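You operate a simulated robot arm through the tools that you are given. There is no shell and no other tool. Be economical: measure what you need, move in short steps, check, and stop when the job is done.

You run a simulated robot arm. Do the job below in one go: nothing can be reset, and whatever is moved stays where it is left.

## Task
Put the tall carton marked films on the top of the white table away on the second shelf from the bottom of the open rack. Take the green rubber foot and put it on top of the yellow sticker dispenser. Switch the switch of the label printer off. Take the battery with orange band and leave it on the front of the keyboard shelf. Press the key marked zero on round-pan balance three times. Turn the knob of yellow handled tray to ADJ. Press the button marked out three times. Take the tub with grey lid on the top of the long grey counter and put it away on the shelf under the steel table. Press the button marked test on magnet tester three times. Do these in any order. Set down upright: tall carton marked films, tub with grey lid.
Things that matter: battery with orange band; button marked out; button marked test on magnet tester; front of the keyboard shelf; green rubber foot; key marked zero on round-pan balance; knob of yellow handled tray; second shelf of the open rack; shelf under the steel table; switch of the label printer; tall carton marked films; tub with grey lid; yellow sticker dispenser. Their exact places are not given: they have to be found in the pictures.

The check looks at the end state, three seconds after you hand in, the way a careful person would. Anything else that was tipped, shoved, dropped, spilled or broken makes it a failure. A push-on lid holds only when it is set on centred and level and pressed home; a screw cap is set on level and turned clockwise until tight.

## Robot
A 7-joint arm with a two-finger parallel gripper on a trunk, on a base that drives. Base frame: it is fixed to the floor where the robot stands at the start and does not move with it; the origin is under the middle of the robot, x ahead of it, y to its left, z up; the surface under the hand at the start is at about z = 0.82. Readings come in m, rad, newtons and seconds.
With the tool pointing down near the work surface it reaches from about 0.3 to 0.72 m from the robot's upright axis, wherever it stands. Its first joint turns from -2.897 to 2.897 rad. Places, roughly: battery with orange band [2.75, 0, 0.75]; button marked out [0.1, -4.1, 1]; button marked test on magnet tester [-1.4, 0.5, 0.8]; front of the keyboard shelf (35x15 cm) [2.64, -0.46, 0.72]; green rubber foot (3x3x4 cm) [0.7, 0, 0.8]; key marked zero on round-pan balance [2.7, -1.5, 0.9]; knob of yellow handled tray [2.7, -3.2, 0.7]; second shelf of the open rack [-0.7, 2.4, 0.5]; shelf under the steel table [0.6, -2.2, 0.4]; switch of the label printer [2.7, -0.1, 0.9]; tall carton marked films [0.5, 0, 1]; tub with grey lid (6x6x8 cm) [-0.6, -4, 0.9]; yellow sticker dispenser [0.5, 0.25, 0.75]. Payload 1.57 kg.
The TCP is the grasp point between the finger pads, 0.03 m short of the fingertips. In the tool frame z runs along the fingers and y along their closing line. Largest opening 0.08 m; finger width 0.017, thickness 0.012; the body of the gripper, 0.04 by 0.082 m, starts 0.08 m behind the TCP.
Orientation is that of the tool frame in the base frame, as a unit quaternion [x, y, z, w]. With the fingers straight down and closing along the base's y, the tool's x points along the base's -x, its y along +y and its z along -z.

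## Interface
- The arm moves only by the tool step_arm. Its argument "moves" is a list of rows, each an object of numbers (a shift or turn left out is 0, a gripper value left out holds the last): "rx", "ry", "rz": the turn, a rotation vector about the tool's x, y, z in rad; "x", "y", "z": the shift along the tool's x, y, z in m; "hand": the closure in counts, from 0 (fully open) to 255 (shut). In form: [{"rx": .., "ry": .., "rz": .., "x": .., "y": .., "z": .., "hand": ..}, ...]. A call has 1 to 20 rows; each row shifts and turns the commanded pose from where the row before left it, along the tool's axes as they then stand. Rows are played at 5 a second. More than 0.05 m and 0.15 rad between two rows, or a gripper value outside its range, and nothing of the call is played. A pose out of reach is approached as far as the arm can. The call stops where the force on the tool passes 40 N (or 10 N more than at its start, if that is more) or the arm is blocked; 0.2 s more then pass. Each finger travels about 0.072 m/s and halts on what it meets, pressing with about 30 N; the grip force reading is that of the motor and also rises with nothing between the fingers. The clock runs only during rows and for 0.2 s after the last one: add rows that do not move to give the fingers time. The reply holds the time, the measured pose of the TCP, the force on the tool along the base axes, the opening and the grip force, in the units named above and with some noise, with the torque about the TCP (base axes, N m) and any sound that the robot's microphone picked up.
- Cameras (640 x 400 px; columns grow to the right, rows downward): "scene" is now at [0.0004, 0.1372, 1.3989]; the picture's right is [-0.03, -1.00, 0.00], its down [-0.52, 0.02, -0.85] and it looks along [0.85, -0.03, -0.52] (base axes); focal length 277 px, centre (320, 200). "wrist" rides on the gripper at [0.072, -0.007, -0.122] in the tool frame; the picture's right is [0.09, 1.00, 0.00], its down [-0.84, 0.08, -0.54] and it looks along [-0.54, 0.05, 0.84] (tool axes); focal length 238 px, centre (320, 200).
- get_image(camera): a new picture of that camera. The clock stands still meanwhile.
- slide_trunk(by): slides the trunk up (or, below 0, down) by that many m; the arm and the scene camera ride with it, the base frame stays. It gives what a move gives, with no picture.
- steer(legs): drives the robot by 1 to 6 legs, each [ahead, left, turn to the left] in m, m and rad, along the robot's own axes; the way and the turn of a leg run together, so that a leg with both is an arc; at most 1.5 m and 3.142 rad a leg. The arm and the cameras ride along, it lands a little off, and it stops where it bumps. It gives what a move gives.
- turn_head(pan, tilt): turns the head with the scene camera to pan (to the left, within 1.501 rad either way) and tilt (down, from -0.506 to 1.204), counted from straight ahead of the robot. It gives what a move gives.
- measure_at(camera, pixels): there is no depth. For up to 12 entries [column, row, z] of the newest picture of that camera ("zoom" is the newest enlarged one), the place [x, y] in the base frame at which the ray of that pixel passes the height z, good to about 0.002 m. The clock stands still meanwhile.
- close_up(camera, box): a new picture of the part [left, top, right, bottom] of that camera's present view, enlarged. The clock stands still meanwhile.
- hand_in(): hands the job in; it is judged then, once.

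Go step by step. Measure first, check grasps and placings, and put right what went wrong. The budget is 131 turns and 144 pictures, counting those below and the enlarged ones. Unless the task says otherwise, let go and move clear before handing in, and close with one line.

The tools are called as name(argument=value, ...) on one line, values as JSON. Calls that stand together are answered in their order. step_arm: Moves the arm, as the interface text tells. Its arguments: {"type":"object","properties":{"moves":{"type":"array","items":{"type":"object","properties":{"rx":{"type":"number"},"ry":{"type":"number"},"rz":{"type":"number"},"x":{"type":"number"},"y":{"type":"number"},"z":{"type":"number"},"hand":{"type":"number"}}}}},"required":["moves"]} The other tools are called the same way: slide_trunk (by) slides the trunk up or down; steer (legs) drives the base; turn_head (pan, tilt) turns the head that bears the scene camera; get_image (camera) takes a picture; measure_at (camera, pixels) gives the place at which the rays of pixels pass given heights; close_up (camera, box) takes an enlarged picture of a part of a camera's view; hand_in () hands the job in.

At the start:

```text
clock: 0.0
position: [0.3946, 0.1215, 1.1466]
tool_rot: [0.0, 1.0, 0.001, 0.0]
wrist_force: [0.3, 0.3, -0.4]
torque: [-0.02, 0.01, -0.01]
finger_gap: 0.0798
grasp_force: 0.0
trunk travel left (down, up): [-0.05, 0.065]
robot x, y, heading: [-0.0016, 0.0011, 0.002]
head pan, tilt: [-0.031, 0.546]
```

scene: 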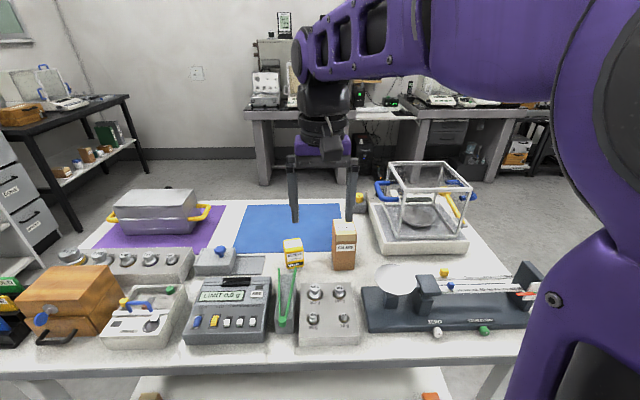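
wrist: 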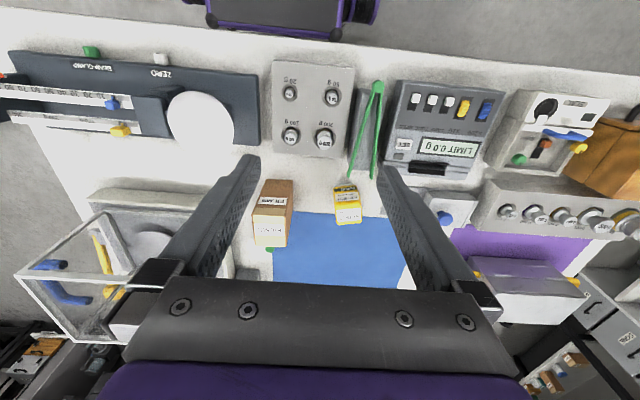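

The scene shows the films carton near (344,245) and a yellow item near (293,252). I'll zoom in on the table to identify things.

close_up(camera="scene", box=[220, 180, 420, 305])

close_up(camera="wrist", box=[220, 160, 400, 272])

measure_at(camera="scene", pixels=[[344, 270, 0.82], [344, 235, 0.95], [293, 267, 0.82], [360, 205, 0.82]])

measure_at(camera="wrist", pixels=[[276, 180, 0.82], [272, 237, 0.94], [346, 210, 0.88], [270, 250, 0.83]])

```text
3.20 times, centred on (320, 242) of scene
```

zoom: 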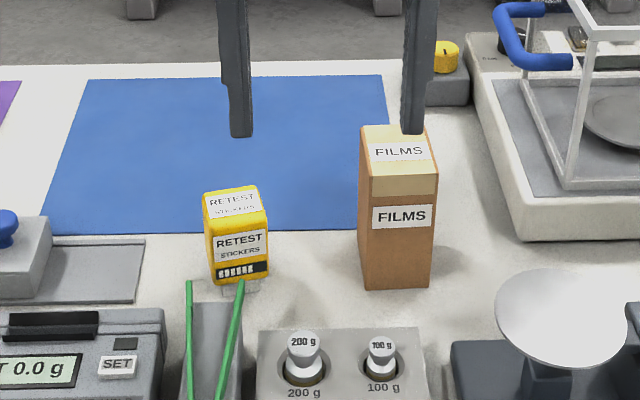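

```text
3.56 times, centred on (310, 216) of wrist
```

zoom: 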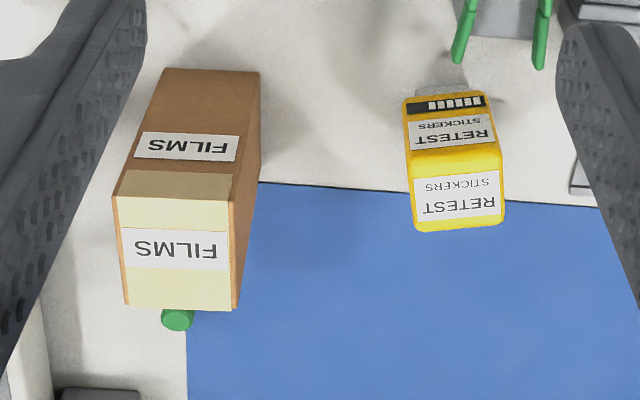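

```text
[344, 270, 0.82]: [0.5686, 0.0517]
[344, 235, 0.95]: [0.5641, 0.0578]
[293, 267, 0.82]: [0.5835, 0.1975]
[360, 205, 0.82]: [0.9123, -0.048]
```

```text
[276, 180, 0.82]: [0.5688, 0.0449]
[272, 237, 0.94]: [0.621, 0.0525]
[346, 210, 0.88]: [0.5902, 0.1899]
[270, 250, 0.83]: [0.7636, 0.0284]
```

The carton (FILMS) stands with its front at x≈0.569. The green foot is behind it at wrist zoom (178,320). I'll measure sizes in the wrist zoom.

measure_at(camera="zoom", pixels=[[112, 195, 0.948], [232, 195, 0.948], [240, 310, 0.948], [125, 305, 0.948], [165, 68, 0.82], [260, 72, 0.82], [178, 325, 0.86], [408, 160, 0.89], [500, 155, 0.89], [505, 225, 0.89], [415, 230, 0.89], [450, 95, 0.82]])

turn_head(pan=0, tilt=0.9)

get_image(camera="scene")

```text
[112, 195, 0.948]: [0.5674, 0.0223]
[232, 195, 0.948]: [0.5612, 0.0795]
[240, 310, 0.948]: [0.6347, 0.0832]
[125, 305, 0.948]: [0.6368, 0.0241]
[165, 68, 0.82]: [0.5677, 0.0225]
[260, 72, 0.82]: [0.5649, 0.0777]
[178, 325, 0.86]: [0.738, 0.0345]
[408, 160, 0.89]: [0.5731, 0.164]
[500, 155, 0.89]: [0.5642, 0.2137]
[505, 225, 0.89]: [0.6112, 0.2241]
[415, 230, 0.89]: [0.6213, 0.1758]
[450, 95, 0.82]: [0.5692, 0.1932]
```

```text
clock: 0.8
position: [0.3937, 0.121, 1.1463]
tool_rot: [0.0, 1.0, 0.0, -0.002]
wrist_force: [0.6, 1.3, 0.0]
torque: [0.01, 0.0, 0.0]
finger_gap: 0.0801
grasp_force: 0.1
trunk travel left (down, up): [-0.05, 0.065]
robot x, y, heading: [-0.0048, 0.0022, -0.001]
head pan, tilt: [0.0, 0.901]
```

```text
139 pictures are left
```

scene: 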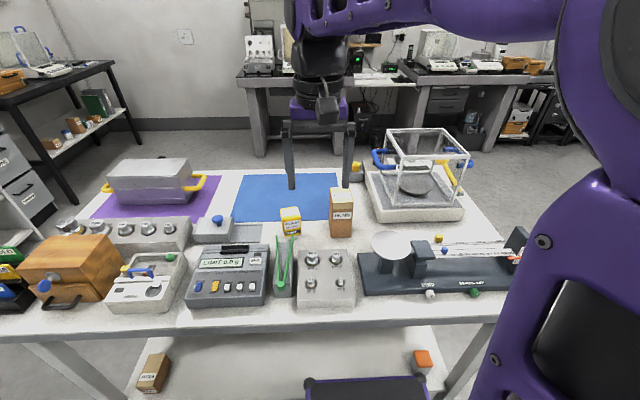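

Carton is about 0.057×0.073×0.128, centred at (0.601,0.051). Next, survey left and right with the head.

turn_head(pan=1.4, tilt=0.4)

get_image(camera="scene")

turn_head(pan=-1.4, tilt=0.4)

get_image(camera="scene")

```text
clock: 2.4
position: [0.3936, 0.1215, 1.1441]
tool_rot: [0.0, 1.0, -0.001, -0.001]
wrist_force: [-0.1, 0.0, -0.5]
torque: [0.0, 0.0, -0.01]
finger_gap: 0.08
grasp_force: 0.0
trunk travel left (down, up): [-0.05, 0.065]
robot x, y, heading: [-0.0018, -0.0, -0.003]
head pan, tilt: [1.4, 0.4]
```

```text
138 pictures are left
```

scene: 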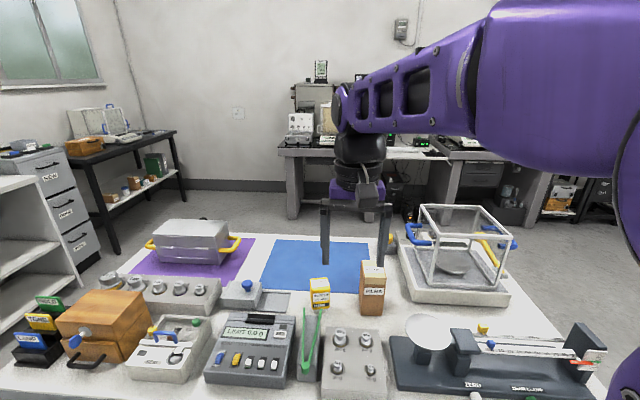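

```text
clock: 4.8
position: [0.3931, 0.1211, 1.1473]
tool_rot: [0.0, 1.0, 0.0, 0.0]
wrist_force: [0.2, 0.5, 0.3]
torque: [-0.02, 0.0, -0.01]
finger_gap: 0.0799
grasp_force: 0.1
trunk travel left (down, up): [-0.05, 0.065]
robot x, y, heading: [0.0035, 0.0012, 0.004]
head pan, tilt: [-1.4, 0.4]
```

```text
137 pictures are left
```

scene: 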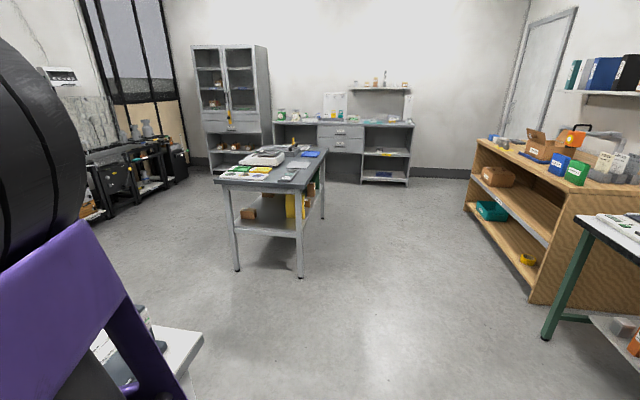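

The right-hand view shows the steel table (270,190), long grey counter at the back (340,130). The left view looked wrong, so I repeat it.

turn_head(pan=1.4, tilt=0.4)

get_image(camera="scene")

```text
clock: 7.3
position: [0.3937, 0.1218, 1.1434]
tool_rot: [0.0, 1.0, -0.002, -0.002]
wrist_force: [-0.2, 0.1, -0.4]
torque: [-0.02, 0.01, 0.01]
finger_gap: 0.0799
grasp_force: 0.0
trunk travel left (down, up): [-0.05, 0.065]
robot x, y, heading: [0.0026, 0.0004, 0.001]
head pan, tilt: [1.4, 0.4]
```

```text
136 pictures are left
```

scene: 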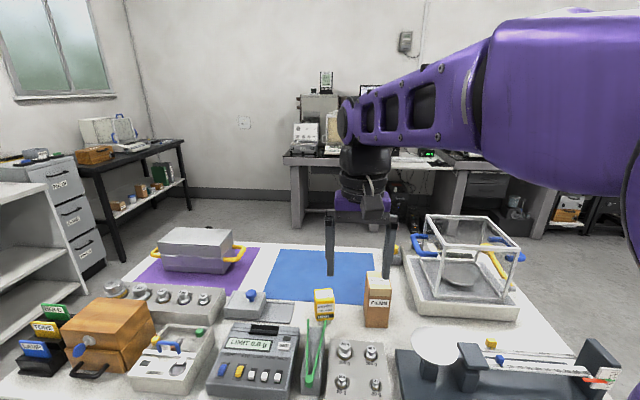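

The picture lags the reported pan; I'll command again and look.

turn_head(pan=1.4, tilt=0.4)

get_image(camera="scene")

measure_at(camera="scene", pixels=[[320, 200, 0.82], [320, 300, 0.82]])

```text
clock: 7.9
position: [0.3945, 0.1204, 1.1448]
tool_rot: [0.0, 1.0, -0.002, -0.003]
wrist_force: [0.0, 0.6, 0.0]
torque: [-0.03, -0.01, -0.03]
finger_gap: 0.08
grasp_force: 0.0
trunk travel left (down, up): [-0.05, 0.065]
robot x, y, heading: [0.0014, -0.0001, -0.003]
head pan, tilt: [1.4, 0.4]
```

```text
135 pictures are left
```

scene: 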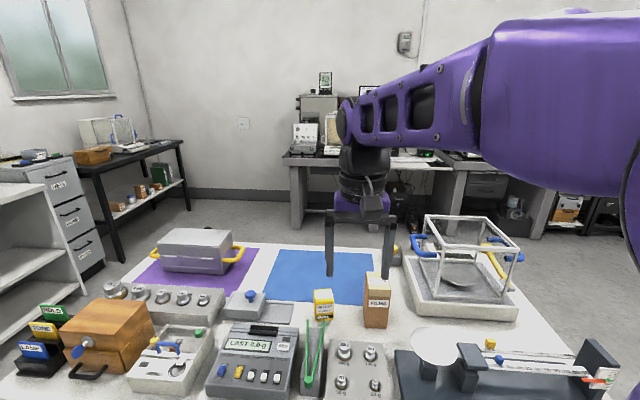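

```text
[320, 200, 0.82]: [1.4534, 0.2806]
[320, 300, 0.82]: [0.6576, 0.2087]
```

Pan seems limited by the arm; fine. Foot is slightly out of reach, so I drive ahead 6 cm and look at it with the wrist camera.

turn_head(pan=-0.1, tilt=0.7)

steer(legs=[[0.06, 0, 0]])

step_arm(moves=[{"x": -0.05, "y": -0.02}, {"x": -0.05, "y": -0.02}, {"x": -0.05, "y": -0.02}, {"x": -0.05, "y": -0.02}, {"x": -0.03}])

get_image(camera="wrist")

get_image(camera="scene")

```text
clock: 9.5
position: [0.3934, 0.1219, 1.1479]
tool_rot: [-0.002, 1.0, 0.0, 0.002]
wrist_force: [-0.5, 0.6, -0.2]
torque: [-0.01, 0.01, 0.03]
finger_gap: 0.0799
grasp_force: 0.1
trunk travel left (down, up): [-0.05, 0.065]
robot x, y, heading: [0.0038, 0.0034, 0.001]
head pan, tilt: [-0.099, 0.7]
```

```text
clock: 10.6
position: [0.4184, 0.1207, 1.1491]
tool_rot: [0.0, 1.0, 0.0, 0.002]
wrist_force: [0.3, 0.4, -0.4]
torque: [-0.02, -0.01, -0.02]
finger_gap: 0.0802
grasp_force: 0.1
trunk travel left (down, up): [-0.05, 0.065]
robot x, y, heading: [0.0267, -0.0004, 0.001]
head pan, tilt: [-0.099, 0.7]
stopped in leg 1: the robot was blocked; the commanded pose is now the measured one
```

```text
refused: row 1 steps farther than a row can; nothing moved
```

```text
134 pictures are left
```

wrist: 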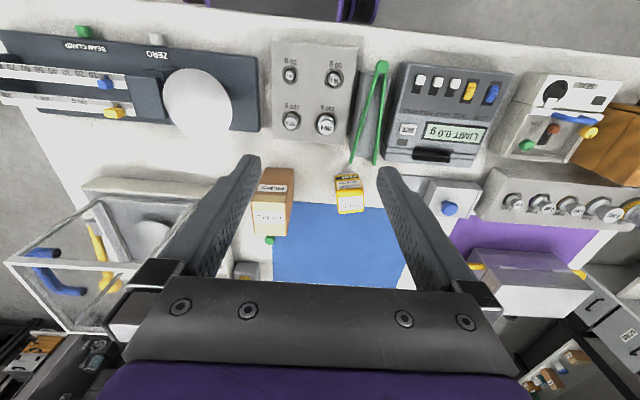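

```text
133 pictures are left
```

scene: 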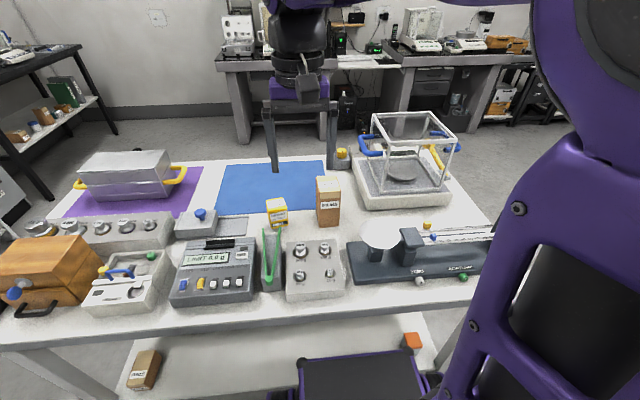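

Blocked after 2.6 cm, but the foot is now at ~0.71 m, reachable. Moving the hand over the foot.

step_arm(moves=[{"x": -0.04, "y": -0.012}, {"x": -0.04, "y": -0.012}, {"x": -0.04, "y": -0.012}, {"x": -0.04, "y": -0.012}, {"x": -0.04, "y": -0.012}, {"x": -0.04, "y": -0.012}, {"x": -0.03, "y": -0.012}, {}])

get_image(camera="wrist")

```text
clock: 12.4
position: [0.6736, 0.0386, 1.1461]
tool_rot: [-0.002, 1.0, 0.0, 0.001]
wrist_force: [0.5, 0.3, 0.3]
torque: [0.01, -0.01, -0.01]
finger_gap: 0.0797
grasp_force: 0.1
out of reach, approached as far as the arm can: row 7
trunk travel left (down, up): [-0.05, 0.065]
robot x, y, heading: [0.0249, -0.005, 0.003]
head pan, tilt: [-0.099, 0.7]
```

```text
132 pictures are left
```

wrist: 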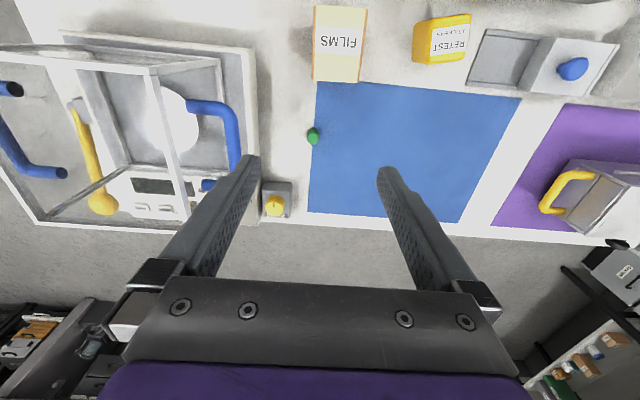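

Foot visible at (313,135), standing on the table. I'll zoom and measure it.

close_up(camera="wrist", box=[280, 0, 480, 160])

measure_at(camera="zoom", pixels=[[107, 415, 0.86], [107, 435, 0.82], [105, 260, 0.948], [252, 270, 0.948], [100, 20, 0.948], [440, 200, 0.89], [600, 178, 0.89], [605, 45, 0.89], [450, 70, 0.89]])

```text
2.50 times, centred on (380, 80) of wrist
```

zoom: 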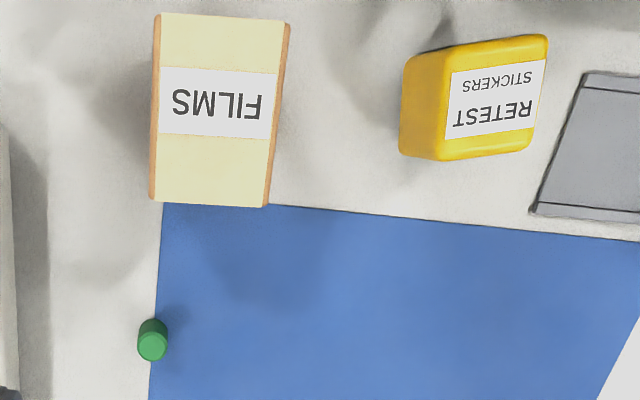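

```text
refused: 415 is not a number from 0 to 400
```

The foot stands, its top at zoom (152,348). Measuring.

measure_at(camera="zoom", pixels=[[152, 347, 0.86], [137, 345, 0.86], [168, 347, 0.86], [153, 320, 0.82], [150, 200, 0.948], [268, 207, 0.948], [288, 22, 0.948], [155, 14, 0.948], [440, 160, 0.89], [530, 148, 0.89], [546, 36, 0.89], [450, 45, 0.89]])

```text
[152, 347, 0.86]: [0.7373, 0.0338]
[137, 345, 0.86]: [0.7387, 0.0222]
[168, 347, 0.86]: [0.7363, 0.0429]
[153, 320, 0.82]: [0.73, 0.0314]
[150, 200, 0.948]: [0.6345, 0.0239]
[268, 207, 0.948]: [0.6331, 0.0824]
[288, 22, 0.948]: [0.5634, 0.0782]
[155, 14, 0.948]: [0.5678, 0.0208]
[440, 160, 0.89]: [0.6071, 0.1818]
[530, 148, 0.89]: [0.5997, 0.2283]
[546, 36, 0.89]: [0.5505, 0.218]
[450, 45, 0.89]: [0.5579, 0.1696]
```

Foot centre ≈(0.737,0.033), dispenser top ≈0.906 at (0.579,0.192). Lowering diagonally toward the foot.

step_arm(moves=[{"z": 0.04}, {"z": 0.04, "x": -0.02}, {"z": 0.04, "x": -0.02, "y": -0.006}, {"z": 0.04, "x": -0.024}, {}, {}])

get_image(camera="wrist")

```text
clock: 13.8
position: [0.7381, 0.033, 0.9868]
tool_rot: [-0.001, 1.0, -0.001, 0.002]
wrist_force: [-0.5, 0.0, -0.5]
torque: [0.0, -0.02, 0.01]
finger_gap: 0.0801
grasp_force: 0.1
trunk travel left (down, up): [-0.05, 0.065]
robot x, y, heading: [0.0256, 0.0043, 0.002]
head pan, tilt: [-0.099, 0.7]
```

```text
130 pictures are left
```

wrist: 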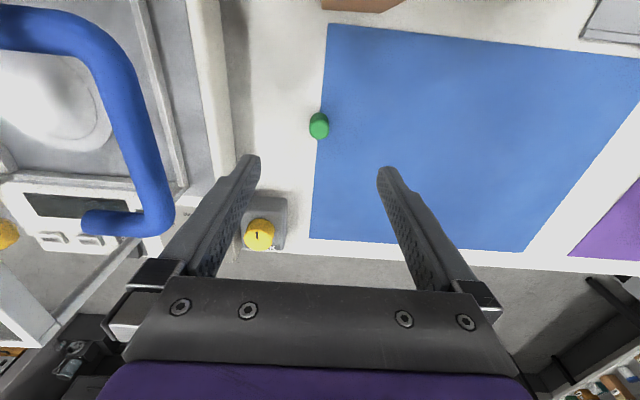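

Check foot location again from here.

measure_at(camera="wrist", pixels=[[319, 131, 0.86], [310, 131, 0.86], [329, 131, 0.86], [319, 112, 0.82], [319, 120, 0.86], [319, 140, 0.86]])

close_up(camera="wrist", box=[290, 100, 354, 140])

```text
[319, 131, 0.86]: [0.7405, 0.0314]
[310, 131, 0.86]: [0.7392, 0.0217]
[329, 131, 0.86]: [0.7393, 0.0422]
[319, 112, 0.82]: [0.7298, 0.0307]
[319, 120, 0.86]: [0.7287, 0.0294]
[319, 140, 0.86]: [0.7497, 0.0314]
```

```text
10.00 times, centred on (322, 120) of wrist
```

zoom: 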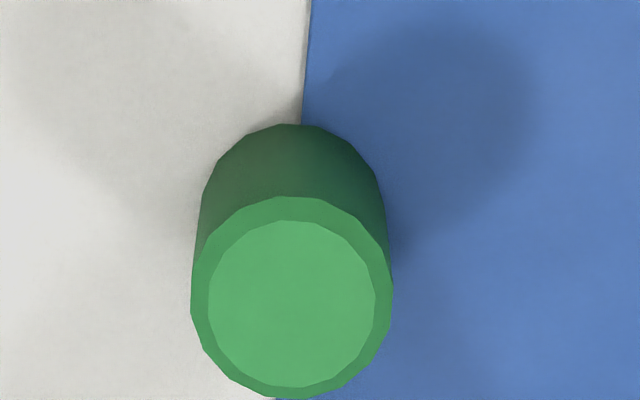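

Foot at (0.740,0.031), ~2.1 cm wide. Lowering and gripping.

step_arm(moves=[{"z": 0.04, "x": -0.002, "y": -0.002}, {"z": 0.04}, {"z": 0.035}, {"z": 0.019}, {"hand": 120}, {"hand": 255}, {}, {}, {}])

get_image(camera="wrist")

```text
clock: 15.8
position: [0.7394, 0.0312, 0.8524]
tool_rot: [-0.002, 1.0, 0.0, 0.002]
wrist_force: [-0.4, 0.1, 1.3]
torque: [0.06, 0.03, 0.03]
finger_gap: 0.0179
grasp_force: 30.3
trunk travel left (down, up): [-0.05, 0.065]
robot x, y, heading: [0.0267, 0.0023, -0.001]
head pan, tilt: [-0.099, 0.7]
```

```text
128 pictures are left
```

wrist: 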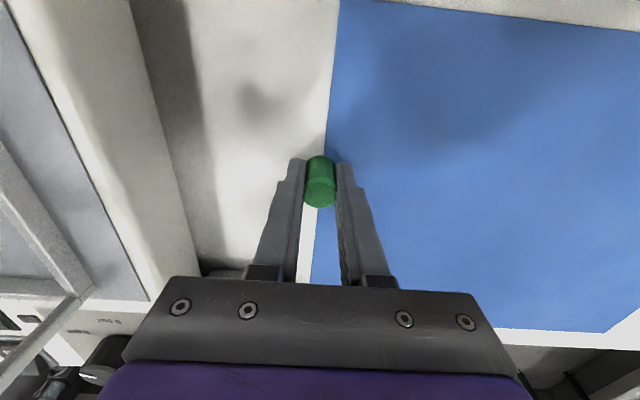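

Gripped (gap 0.018). Lift and carry over the dispenser.

step_arm(moves=[{"z": -0.04}, {"z": -0.04}, {"z": -0.04}, {"z": -0.04}, {"x": 0.032, "y": 0.0322}, {"x": 0.032, "y": 0.0322}, {"x": 0.032, "y": 0.0322}, {"x": 0.032, "y": 0.0322}, {"x": 0.032, "y": 0.0322}, {}, {}])

close_up(camera="wrist", box=[220, 60, 420, 260])

close_up(camera="scene", box=[200, 130, 360, 250])

```text
clock: 18.2
position: [0.6808, 0.2167, 1.045]
tool_rot: [-0.001, 1.0, 0.0, 0.0]
wrist_force: [-0.1, 0.7, -0.5]
torque: [0.01, 0.01, 0.0]
finger_gap: 0.0194
grasp_force: 30.3
out of reach, approached as far as the arm can: row 4, 5, 6, 7, 8, 9
trunk travel left (down, up): [-0.05, 0.065]
robot x, y, heading: [0.0253, 0.0014, -0.0]
head pan, tilt: [-0.099, 0.7]
```

```text
2.00 times, centred on (320, 160) of wrist
```

zoom: 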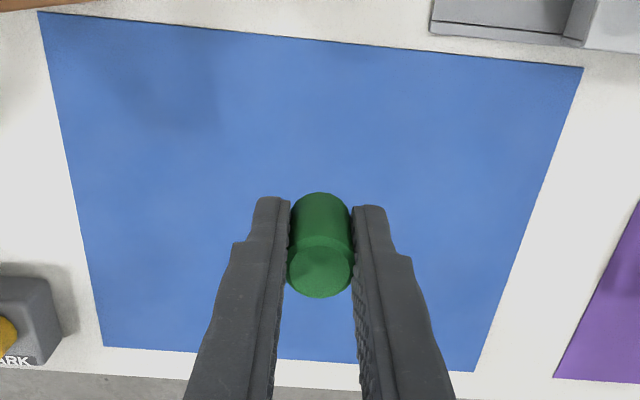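

```text
3.33 times, centred on (280, 190) of scene
```

zoom: 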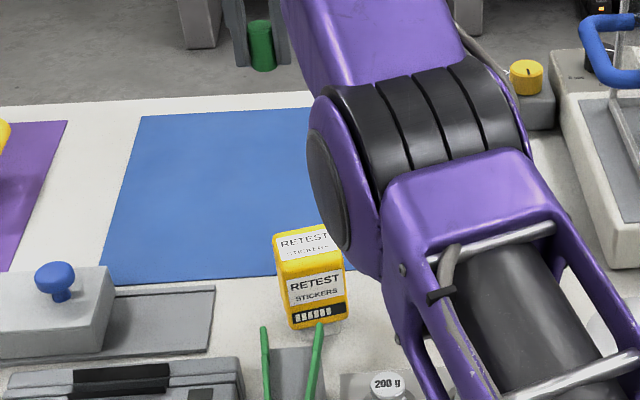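

The arm fell short (0.681,0.217). Let me see the arm posture.

get_image(camera="scene")

step_arm(moves=[{}])

```text
125 pictures are left
```

scene: 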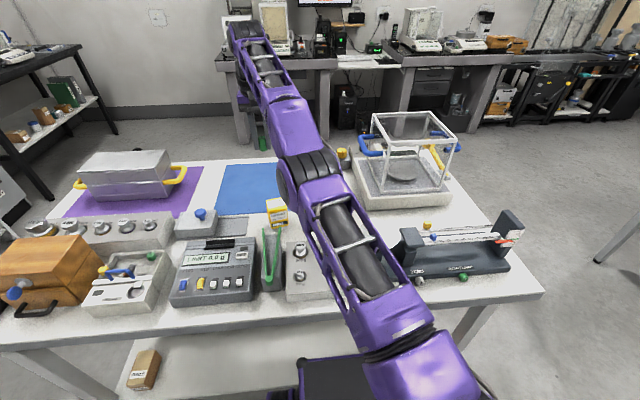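

```text
clock: 18.6
position: [0.6797, 0.216, 1.0472]
tool_rot: [0.0, 1.0, -0.001, 0.0]
wrist_force: [0.0, -0.6, -0.6]
torque: [-0.04, 0.01, 0.02]
finger_gap: 0.0193
grasp_force: 30.0
trunk travel left (down, up): [-0.05, 0.065]
robot x, y, heading: [0.027, 0.0, 0.006]
head pan, tilt: [-0.099, 0.7]
```

The arm is fully stretched (near singular). Pull back in small steps, slightly lower.

step_arm(moves=[{"x": 0.02, "z": 0.01}, {"x": 0.02, "z": 0.01}, {"x": 0.02}, {}])

get_image(camera="scene")

```text
clock: 19.6
position: [0.6766, 0.2325, 1.0423]
tool_rot: [-0.002, 1.0, 0.0, 0.001]
wrist_force: [0.2, 0.2, -1.2]
torque: [-0.04, -0.01, -0.03]
finger_gap: 0.0192
grasp_force: 29.6
out of reach, approached as far as the arm can: row 1, 2, 3
trunk travel left (down, up): [-0.05, 0.065]
robot x, y, heading: [0.0278, -0.0016, 0.002]
head pan, tilt: [-0.099, 0.7]
```

```text
124 pictures are left
```

scene: 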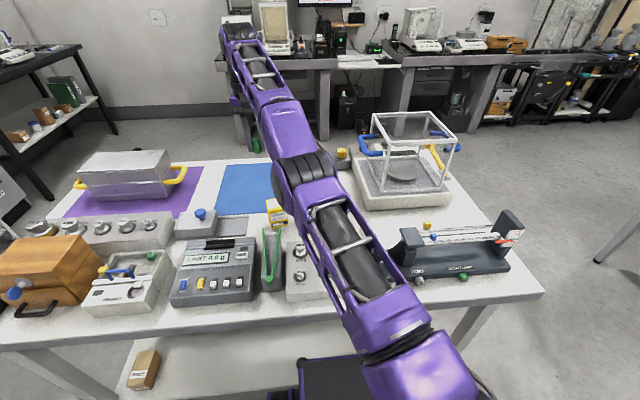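

Still stuck near the straight elbow. Try retracing: down and toward the centre line.

step_arm(moves=[{"y": -0.02, "z": 0.02}, {"y": -0.02, "z": 0.02}, {"y": -0.02, "z": 0.02}, {}])

```text
clock: 20.6
position: [0.7084, 0.1826, 0.9925]
tool_rot: [-0.001, 1.0, 0.0, 0.0]
wrist_force: [0.1, -0.3, -0.2]
torque: [0.02, -0.01, -0.02]
finger_gap: 0.0196
grasp_force: 30.0
out of reach, approached as far as the arm can: row 1, 2, 3
trunk travel left (down, up): [-0.05, 0.065]
robot x, y, heading: [0.0229, 0.0003, 0.003]
head pan, tilt: [-0.099, 0.7]
```

It slides along the reach limit. Try larger inward steps now.

step_arm(moves=[{"x": 0.048}, {"x": 0.048}, {}, {}])

```text
clock: 21.6
position: [0.694, 0.2071, 1.018]
tool_rot: [-0.001, 1.0, 0.0, 0.0]
wrist_force: [0.7, -0.2, -0.6]
torque: [0.0, 0.01, 0.0]
finger_gap: 0.0193
grasp_force: 29.6
out of reach, approached as far as the arm can: row 1, 2
trunk travel left (down, up): [-0.05, 0.065]
robot x, y, heading: [0.0258, 0.0005, -0.0]
head pan, tilt: [-0.099, 0.7]
```

Try tilting the fingers outward, so the wrist moves inward and the elbow bends.

step_arm(moves=[{"ry": -0.1}, {"ry": -0.1}, {"ry": -0.1}, {}])

get_image(camera="scene")

```text
clock: 22.6
position: [0.7493, 0.2273, 1.0371]
tool_rot: [0.0, 0.989, 0.0, 0.151]
wrist_force: [1.2, 0.5, 0.0]
torque: [0.01, 0.0, 0.01]
finger_gap: 0.0194
grasp_force: 30.4
out of reach, approached as far as the arm can: row 1, 2, 3
trunk travel left (down, up): [-0.05, 0.065]
robot x, y, heading: [0.0242, 0.0035, 0.001]
head pan, tilt: [-0.099, 0.7]
```

```text
123 pictures are left
```

scene: 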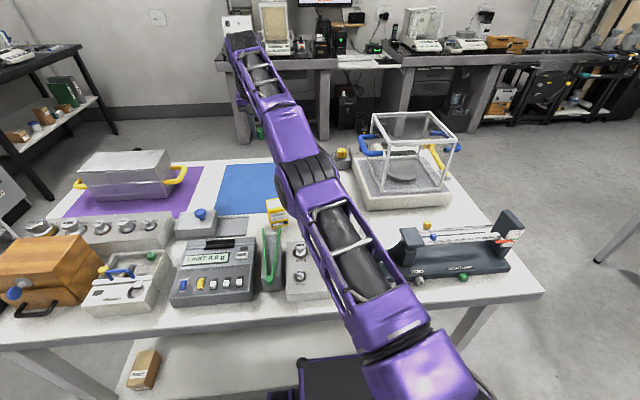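

Try many tiny inward steps to let the elbow bend.

step_arm(moves=[{"x": 0.004, "z": -0.001}, {"x": 0.004, "z": -0.001}, {"x": 0.004, "z": -0.001}, {"x": 0.004, "z": -0.001}, {"x": 0.004, "z": -0.001}, {"x": 0.004, "z": -0.001}, {"x": 0.004, "z": -0.001}, {"x": 0.004, "z": -0.001}, {"x": 0.004, "z": -0.001}, {"x": 0.004, "z": -0.001}])

```text
clock: 24.8
position: [0.7447, 0.2351, 1.042]
tool_rot: [-0.001, 0.989, 0.001, 0.15]
wrist_force: [0.0, 0.1, -0.6]
torque: [0.03, 0.02, 0.02]
finger_gap: 0.0191
grasp_force: 30.4
out of reach, approached as far as the arm can: row 1, 2, 3, 4, 5, 6, 7, 8, 9, 10
trunk travel left (down, up): [-0.05, 0.065]
robot x, y, heading: [0.0229, 0.0047, 0.001]
head pan, tilt: [-0.099, 0.7]
```

Downward motion should bend the elbow (tangential). I'll lower over the empty blue mat.

step_arm(moves=[{"z": 0.03, "x": 0.012}, {"z": 0.03, "x": 0.012}, {"z": 0.03, "x": 0.012}, {}])

```text
clock: 25.8
position: [0.7662, 0.2462, 0.9529]
tool_rot: [0.0, 0.989, 0.0, 0.151]
wrist_force: [0.3, -0.2, -0.5]
torque: [0.05, 0.0, -0.02]
finger_gap: 0.0195
grasp_force: 29.8
out of reach, approached as far as the arm can: row 1, 2, 3
trunk travel left (down, up): [-0.05, 0.065]
robot x, y, heading: [0.0228, -0.0003, -0.0]
head pan, tilt: [-0.099, 0.7]
```

Continue lower with more inward pull.

step_arm(moves=[{"z": 0.025, "x": 0.018}, {"z": 0.015, "x": 0.02}, {"x": 0.02}, {"x": 0.02}, {}])

get_image(camera="scene")

```text
clock: 27.0
position: [0.7648, 0.2722, 0.8996]
tool_rot: [-0.001, 0.989, 0.001, 0.15]
wrist_force: [-0.9, 0.1, 0.6]
torque: [-0.01, 0.0, 0.03]
finger_gap: 0.0195
grasp_force: 30.3
out of reach, approached as far as the arm can: row 1, 2, 3, 4
trunk travel left (down, up): [-0.05, 0.065]
robot x, y, heading: [0.0254, 0.0012, 0.001]
head pan, tilt: [-0.099, 0.7]
```

```text
122 pictures are left
```

scene: 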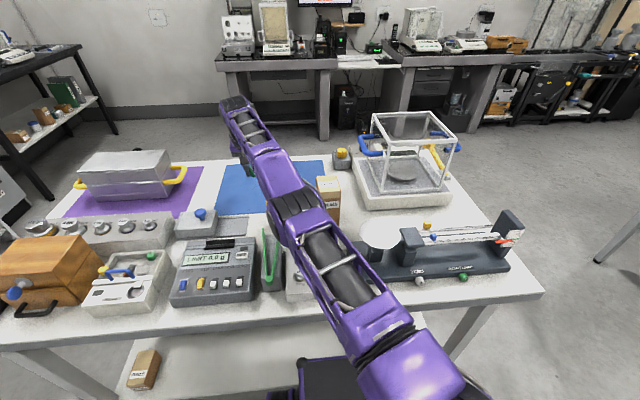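

Still sliding. Try moving right (toward the centre line) at this height, keeping clear of the carton.

step_arm(moves=[{"y": -0.03}, {"y": -0.03}, {"y": -0.03}, {}])

```text
clock: 28.0
position: [0.7933, 0.1892, 0.9039]
tool_rot: [-0.001, 0.989, 0.0, 0.15]
wrist_force: [0.4, -0.8, -1.1]
torque: [0.0, -0.04, -0.02]
finger_gap: 0.0195
grasp_force: 29.8
out of reach, approached as far as the arm can: row 1, 2, 3
trunk travel left (down, up): [-0.05, 0.065]
robot x, y, heading: [0.0256, -0.0022, -0.002]
head pan, tilt: [-0.099, 0.7]
```

Go back to the region where the arm worked: y≈0.03, then un-tilt.

step_arm(moves=[{"y": -0.04}, {"y": -0.04}, {"y": -0.04}, {"y": -0.03}, {"ry": 0.1, "x": 0.01}, {"ry": 0.1, "x": 0.01}, {"ry": 0.1, "x": 0.01}, {}])

get_image(camera="scene")

```text
clock: 29.8
position: [0.7522, 0.0421, 0.8956]
tool_rot: [-0.001, 1.0, 0.0, 0.001]
wrist_force: [0.4, -0.1, -0.3]
torque: [0.01, 0.01, 0.0]
finger_gap: 0.0192
grasp_force: 29.9
out of reach, approached as far as the arm can: row 1, 2, 3, 5, 6, 7
trunk travel left (down, up): [-0.05, 0.065]
robot x, y, heading: [0.0233, 0.0049, 0.003]
head pan, tilt: [-0.099, 0.7]
```

```text
121 pictures are left
```

scene: 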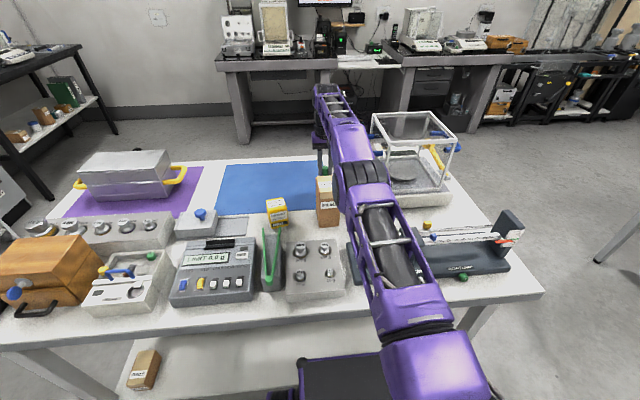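

Row 4 and the last row were reachable. Try small downward then inward.

step_arm(moves=[{"z": 0.01}, {"z": 0.01, "x": 0.005}, {"x": 0.01}, {"x": 0.02}, {}])

```text
clock: 31.0
position: [0.7174, 0.0423, 0.8768]
tool_rot: [-0.001, 1.0, 0.0, 0.002]
wrist_force: [0.6, 0.2, 0.3]
torque: [0.03, 0.01, -0.01]
finger_gap: 0.0193
grasp_force: 30.1
trunk travel left (down, up): [-0.05, 0.065]
robot x, y, heading: [0.0261, -0.0011, 0.002]
head pan, tilt: [-0.099, 0.7]
```

Unstuck. Now carry to the dispenser staying well within reach.

step_arm(moves=[{"z": -0.03, "x": 0.01}, {"z": -0.03, "x": 0.015}, {"z": -0.025, "x": 0.01, "y": 0.02}, {"z": -0.02, "x": 0.02, "y": 0.03}, {"x": 0.02, "y": 0.035}, {"x": 0.03, "y": 0.035}, {"x": 0.033, "y": 0.03}, {}])

get_image(camera="wrist")

get_image(camera="scene")

```text
clock: 32.8
position: [0.5791, 0.1921, 0.9799]
tool_rot: [0.0, 1.0, 0.0, 0.001]
wrist_force: [0.5, 1.2, -0.5]
torque: [-0.01, 0.01, -0.01]
finger_gap: 0.0194
grasp_force: 29.6
trunk travel left (down, up): [-0.05, 0.065]
robot x, y, heading: [0.0249, -0.0017, -0.004]
head pan, tilt: [-0.099, 0.7]
```

```text
120 pictures are left
```

wrist: 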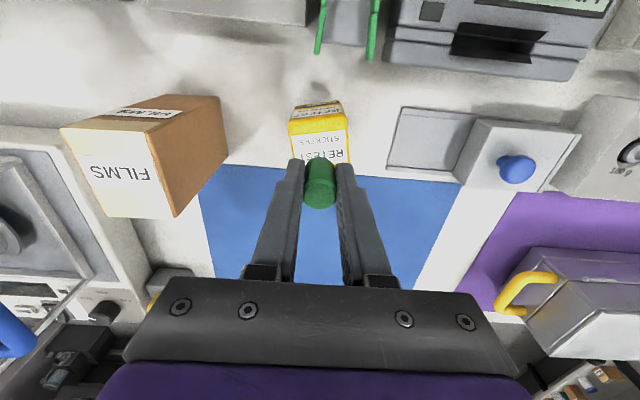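

```text
119 pictures are left
```

scene: 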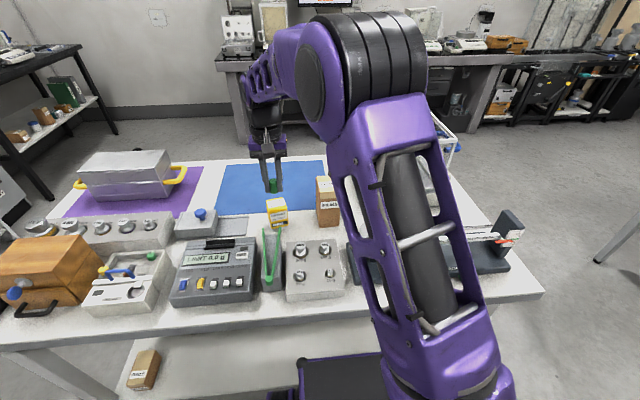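

At the pre-place pose. Zoom to verify the dispenser's top position.

close_up(camera="wrist", box=[270, 85, 370, 215])

close_up(camera="scene", box=[240, 160, 310, 230])

```text
3.08 times, centred on (320, 150) of wrist
```

zoom: 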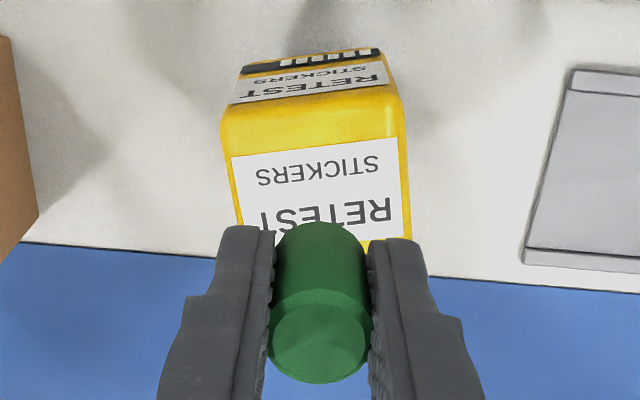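

```text
5.71 times, centred on (275, 195) of scene
```

zoom: 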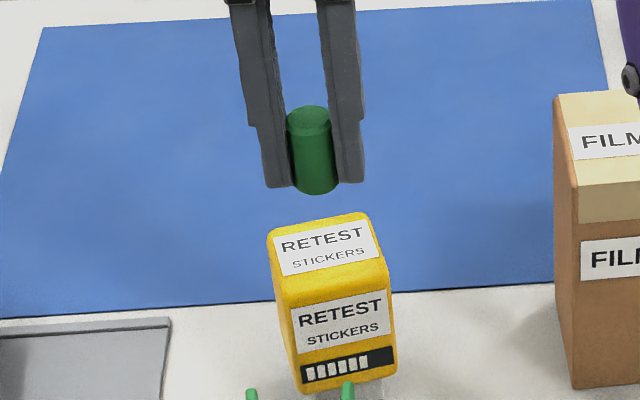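

measure_at(camera="wrist", pixels=[[288, 122, 0.906], [349, 120, 0.906], [354, 164, 0.906], [296, 99, 0.82], [342, 100, 0.82]])

measure_at(camera="zoom", pixels=[[268, 235, 0.906], [370, 212, 0.906], [388, 265, 0.906], [280, 302, 0.906], [300, 392, 0.82], [395, 372, 0.82]])

```text
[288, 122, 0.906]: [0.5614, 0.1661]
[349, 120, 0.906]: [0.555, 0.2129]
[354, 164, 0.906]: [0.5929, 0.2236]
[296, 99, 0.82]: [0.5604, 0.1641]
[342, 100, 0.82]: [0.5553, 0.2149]
```

```text
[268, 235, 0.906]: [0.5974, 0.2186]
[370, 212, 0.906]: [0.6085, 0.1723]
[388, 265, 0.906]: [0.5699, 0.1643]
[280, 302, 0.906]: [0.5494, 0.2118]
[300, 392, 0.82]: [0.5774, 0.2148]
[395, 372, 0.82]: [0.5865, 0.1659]
```

Dispenser top centre ≈(0.579,0.193), z≈0.906; aligned. Lower.

step_arm(moves=[{"z": 0.02}, {"z": 0.012}, {"z": 0.006}, {}])

close_up(camera="scene", box=[240, 160, 310, 230])

```text
clock: 33.8
position: [0.5787, 0.1929, 0.943]
tool_rot: [-0.001, 1.0, 0.0, 0.002]
wrist_force: [0.3, -0.3, 1.2]
torque: [-0.04, 0.0, 0.01]
finger_gap: 0.0193
grasp_force: 29.5
trunk travel left (down, up): [-0.05, 0.065]
robot x, y, heading: [0.0232, -0.0004, -0.003]
head pan, tilt: [-0.099, 0.7]
```

```text
5.71 times, centred on (275, 195) of scene
```

zoom: 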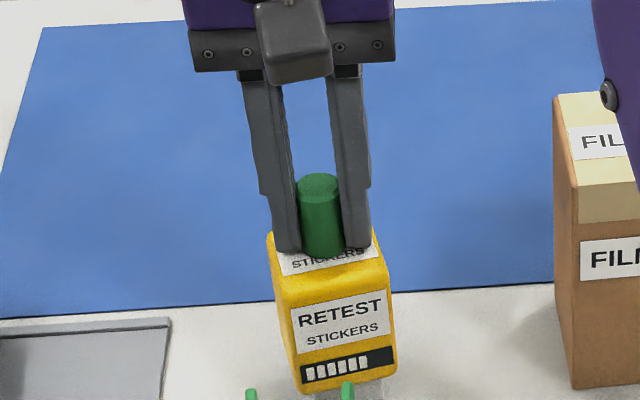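

Nearly touching. Inch down.

step_arm(moves=[{"z": 0.002}, {"z": 0.001}, {}])

```text
clock: 34.6
position: [0.5795, 0.1922, 0.9427]
tool_rot: [0.0, 1.0, 0.001, 0.004]
wrist_force: [-0.8, -0.2, 22.8]
torque: [0.01, -0.01, 0.02]
finger_gap: 0.0193
grasp_force: 30.3
trunk travel left (down, up): [-0.05, 0.065]
robot x, y, heading: [0.0224, 0.0011, -0.003]
head pan, tilt: [-0.099, 0.7]
```

Contact (23 N). Back off 2 mm, open slowly, and retreat up.

step_arm(moves=[{"z": -0.002}, {"hand": 180}, {"hand": 150}, {"hand": 110}, {}, {"z": -0.03}, {"z": -0.04}, {"z": -0.04}, {"z": -0.04}, {}])

get_image(camera="scene")

get_image(camera="wrist")

```text
clock: 36.8
position: [0.5795, 0.192, 1.0919]
tool_rot: [-0.001, 1.0, 0.0, 0.002]
wrist_force: [-0.1, 0.1, 0.8]
torque: [-0.03, 0.03, 0.03]
finger_gap: 0.0453
grasp_force: 0.1
trunk travel left (down, up): [-0.05, 0.065]
robot x, y, heading: [0.0247, -0.0022, 0.001]
head pan, tilt: [-0.099, 0.7]
```

```text
115 pictures are left
```

scene: 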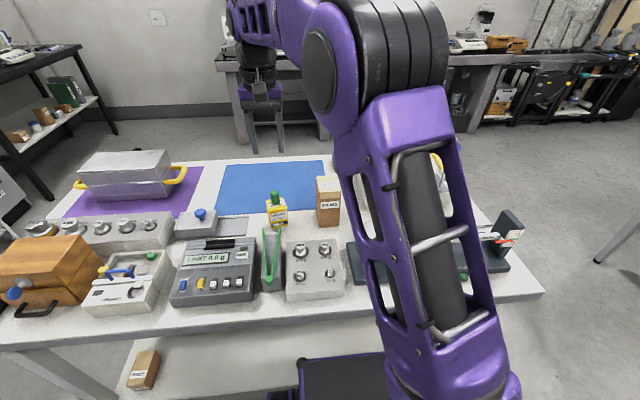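

```text
114 pictures are left
```

wrist: 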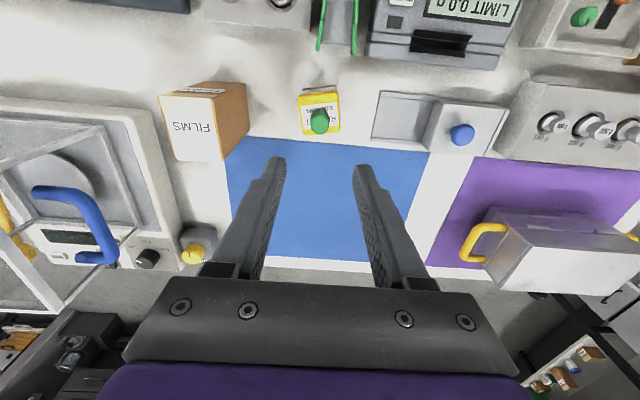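

Foot is on the dispenser. Now pull the arm in, back off and turn left to inspect the rack before choosing the carton grasp.

step_arm(moves=[{"x": 0.04, "z": -0.02, "hand": 0}, {"x": 0.045, "z": -0.02}, {"x": 0.045, "y": -0.02}, {"x": 0.04, "y": -0.03}, {"y": -0.03}, {}])

steer(legs=[[-0.35, 0, 0], [0, 0, 1.5]])

turn_head(pan=0, tilt=0.4)

get_image(camera="scene")

```text
clock: 38.2
position: [0.4099, 0.1098, 1.1298]
tool_rot: [0.0, 1.0, -0.001, -0.002]
wrist_force: [-0.1, 0.0, -0.5]
torque: [-0.02, -0.01, 0.02]
finger_gap: 0.0802
grasp_force: 0.0
trunk travel left (down, up): [-0.05, 0.065]
robot x, y, heading: [0.0244, 0.0003, 0.005]
head pan, tilt: [-0.099, 0.7]
```

```text
clock: 44.2
position: [-0.4056, 0.392, 1.1308]
tool_rot: [-0.679, 0.734, 0.001, 0.001]
wrist_force: [-0.3, 0.0, 0.9]
torque: [0.0, -0.01, 0.01]
finger_gap: 0.08
grasp_force: 0.1
trunk travel left (down, up): [-0.05, 0.065]
robot x, y, heading: [-0.3261, -0.0022, 1.49]
head pan, tilt: [-0.099, 0.7]
```

```text
clock: 45.0
position: [-0.4057, 0.3913, 1.1315]
tool_rot: [-0.678, 0.735, 0.001, 0.001]
wrist_force: [0.8, -0.4, -0.4]
torque: [0.02, -0.02, -0.02]
finger_gap: 0.0799
grasp_force: 0.0
trunk travel left (down, up): [-0.05, 0.065]
robot x, y, heading: [-0.326, -0.0009, 1.489]
head pan, tilt: [0.0, 0.4]
```

```text
113 pictures are left
```

scene: 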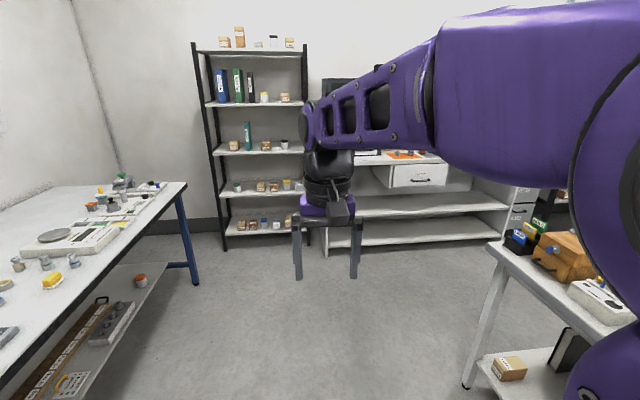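

The black open rack is at (255,150); second shelf from the bottom near row 190. Zoom in.

close_up(camera="scene", box=[180, 120, 330, 260])

measure_at(camera="scene", pixels=[[227, 250, 0.0], [308, 245, 0.0], [197, 282, 0.0], [186, 185, 0.82]])

```text
2.86 times, centred on (255, 190) of scene
```

zoom: 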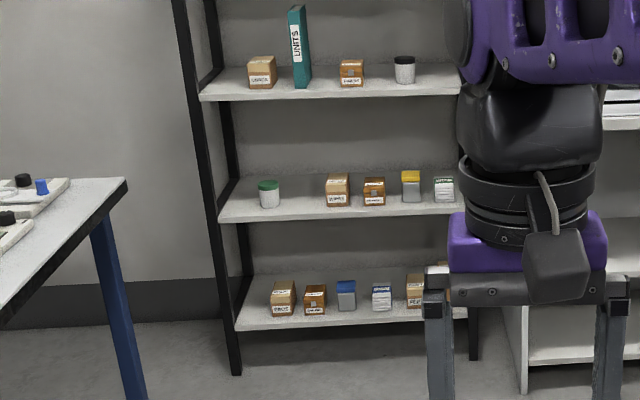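

```text
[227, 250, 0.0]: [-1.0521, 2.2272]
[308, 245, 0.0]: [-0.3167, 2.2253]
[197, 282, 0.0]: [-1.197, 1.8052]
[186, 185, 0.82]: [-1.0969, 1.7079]
```

measure_at(camera="zoom", pixels=[[222, 222, 0.45], [222, 222, 0.5], [222, 222, 0.55], [204, 98, 0.8], [204, 98, 0.9], [240, 327, 0.1], [240, 327, 0.2], [300, 206, 0.52], [303, 180, 0.52]])

```text
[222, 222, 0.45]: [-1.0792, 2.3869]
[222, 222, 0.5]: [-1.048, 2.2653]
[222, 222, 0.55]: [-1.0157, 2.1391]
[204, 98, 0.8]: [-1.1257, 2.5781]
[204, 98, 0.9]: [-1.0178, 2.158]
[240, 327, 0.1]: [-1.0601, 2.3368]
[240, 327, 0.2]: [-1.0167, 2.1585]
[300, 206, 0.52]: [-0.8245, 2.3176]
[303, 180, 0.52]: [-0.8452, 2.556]
```

Second shelf surface ≈0.53, next shelf underside ≈0.875. I'll grip the carton with the tool pitched 45° so it can go in on the shelf. Return to the white table.

steer(legs=[[0, 0, -1.49], [0.31, 0, 0]])

turn_head(pan=0, tilt=0.7)

step_arm(moves=[{"ry": -0.131}, {"ry": -0.131}, {"ry": -0.131}, {"ry": -0.131}, {"ry": -0.131}, {"ry": -0.13}, {}])

get_image(camera="wrist")

get_image(camera="scene")

```text
clock: 50.8
position: [0.372, 0.1129, 1.1307]
tool_rot: [0.0, 1.0, 0.0, 0.001]
wrist_force: [-0.1, -0.4, -0.4]
torque: [0.03, -0.01, 0.01]
finger_gap: 0.0802
grasp_force: 0.1
trunk travel left (down, up): [-0.05, 0.065]
robot x, y, heading: [-0.0112, 0.0021, 0.003]
head pan, tilt: [0.0, 0.4]
```

```text
clock: 51.6
position: [0.3722, 0.1119, 1.13]
tool_rot: [0.0, 1.0, 0.001, -0.001]
wrist_force: [0.4, -0.3, -0.7]
torque: [0.02, -0.01, 0.04]
finger_gap: 0.0802
grasp_force: 0.0
trunk travel left (down, up): [-0.05, 0.065]
robot x, y, heading: [-0.0101, -0.0015, 0.001]
head pan, tilt: [0.0, 0.7]
```

```text
clock: 53.2
position: [0.3662, 0.125, 1.1333]
tool_rot: [-0.017, 0.924, 0.017, 0.382]
wrist_force: [-0.6, 0.3, 0.2]
torque: [0.01, 0.01, 0.01]
finger_gap: 0.0797
grasp_force: 0.2
trunk travel left (down, up): [-0.05, 0.065]
robot x, y, heading: [-0.0097, -0.0006, 0.007]
head pan, tilt: [0.0, 0.7]
```

```text
111 pictures are left
```

wrist: 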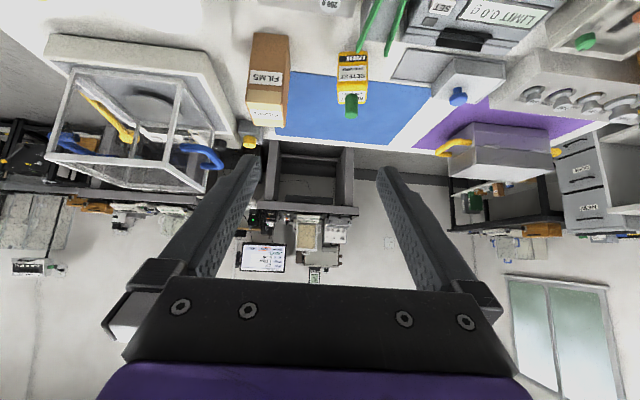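

```text
110 pictures are left
```

scene: 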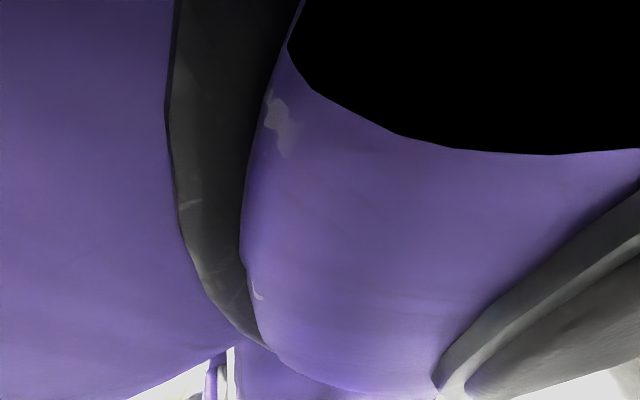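

The elbow folded near the head; extending toward the carton frees it. Go to pre-grasp (0.515,0.051,0.99).

step_arm(moves=[{"z": 0.041, "y": -0.015}, {"z": 0.041, "y": -0.015}, {"z": 0.041, "y": -0.015}, {"z": 0.041, "y": -0.015}, {"z": 0.041, "y": -0.014}, {}])

get_image(camera="wrist")

get_image(camera="scene")

```text
clock: 53.7
position: [0.3655, 0.1857, 1.1159]
tool_rot: [-0.106, 0.912, 0.051, 0.392]
wrist_force: [-0.3, 1.0, 0.3]
torque: [0.02, -0.01, 0.01]
finger_gap: 0.0801
grasp_force: 0.1
trunk travel left (down, up): [-0.05, 0.065]
robot x, y, heading: [-0.0111, 0.0016, -0.002]
head pan, tilt: [0.0, 0.7]
stopped in row 2: the arm was blocked; the commanded pose is now the measured one
```

```text
109 pictures are left
```

wrist: 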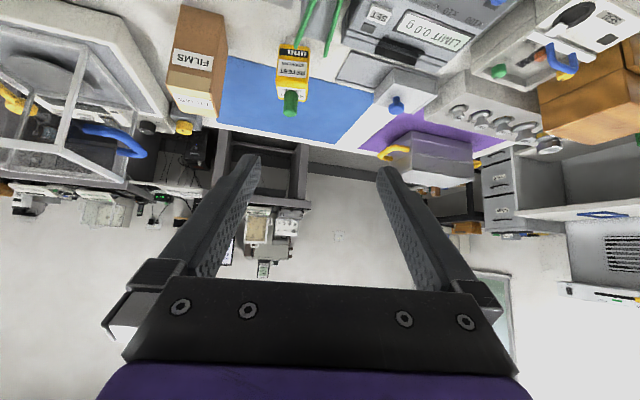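

```text
108 pictures are left
```

scene: 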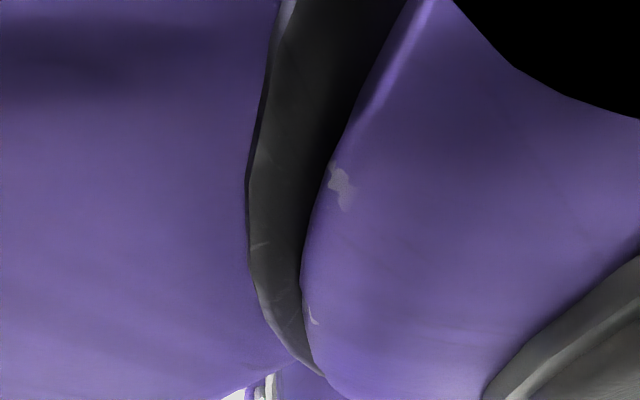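

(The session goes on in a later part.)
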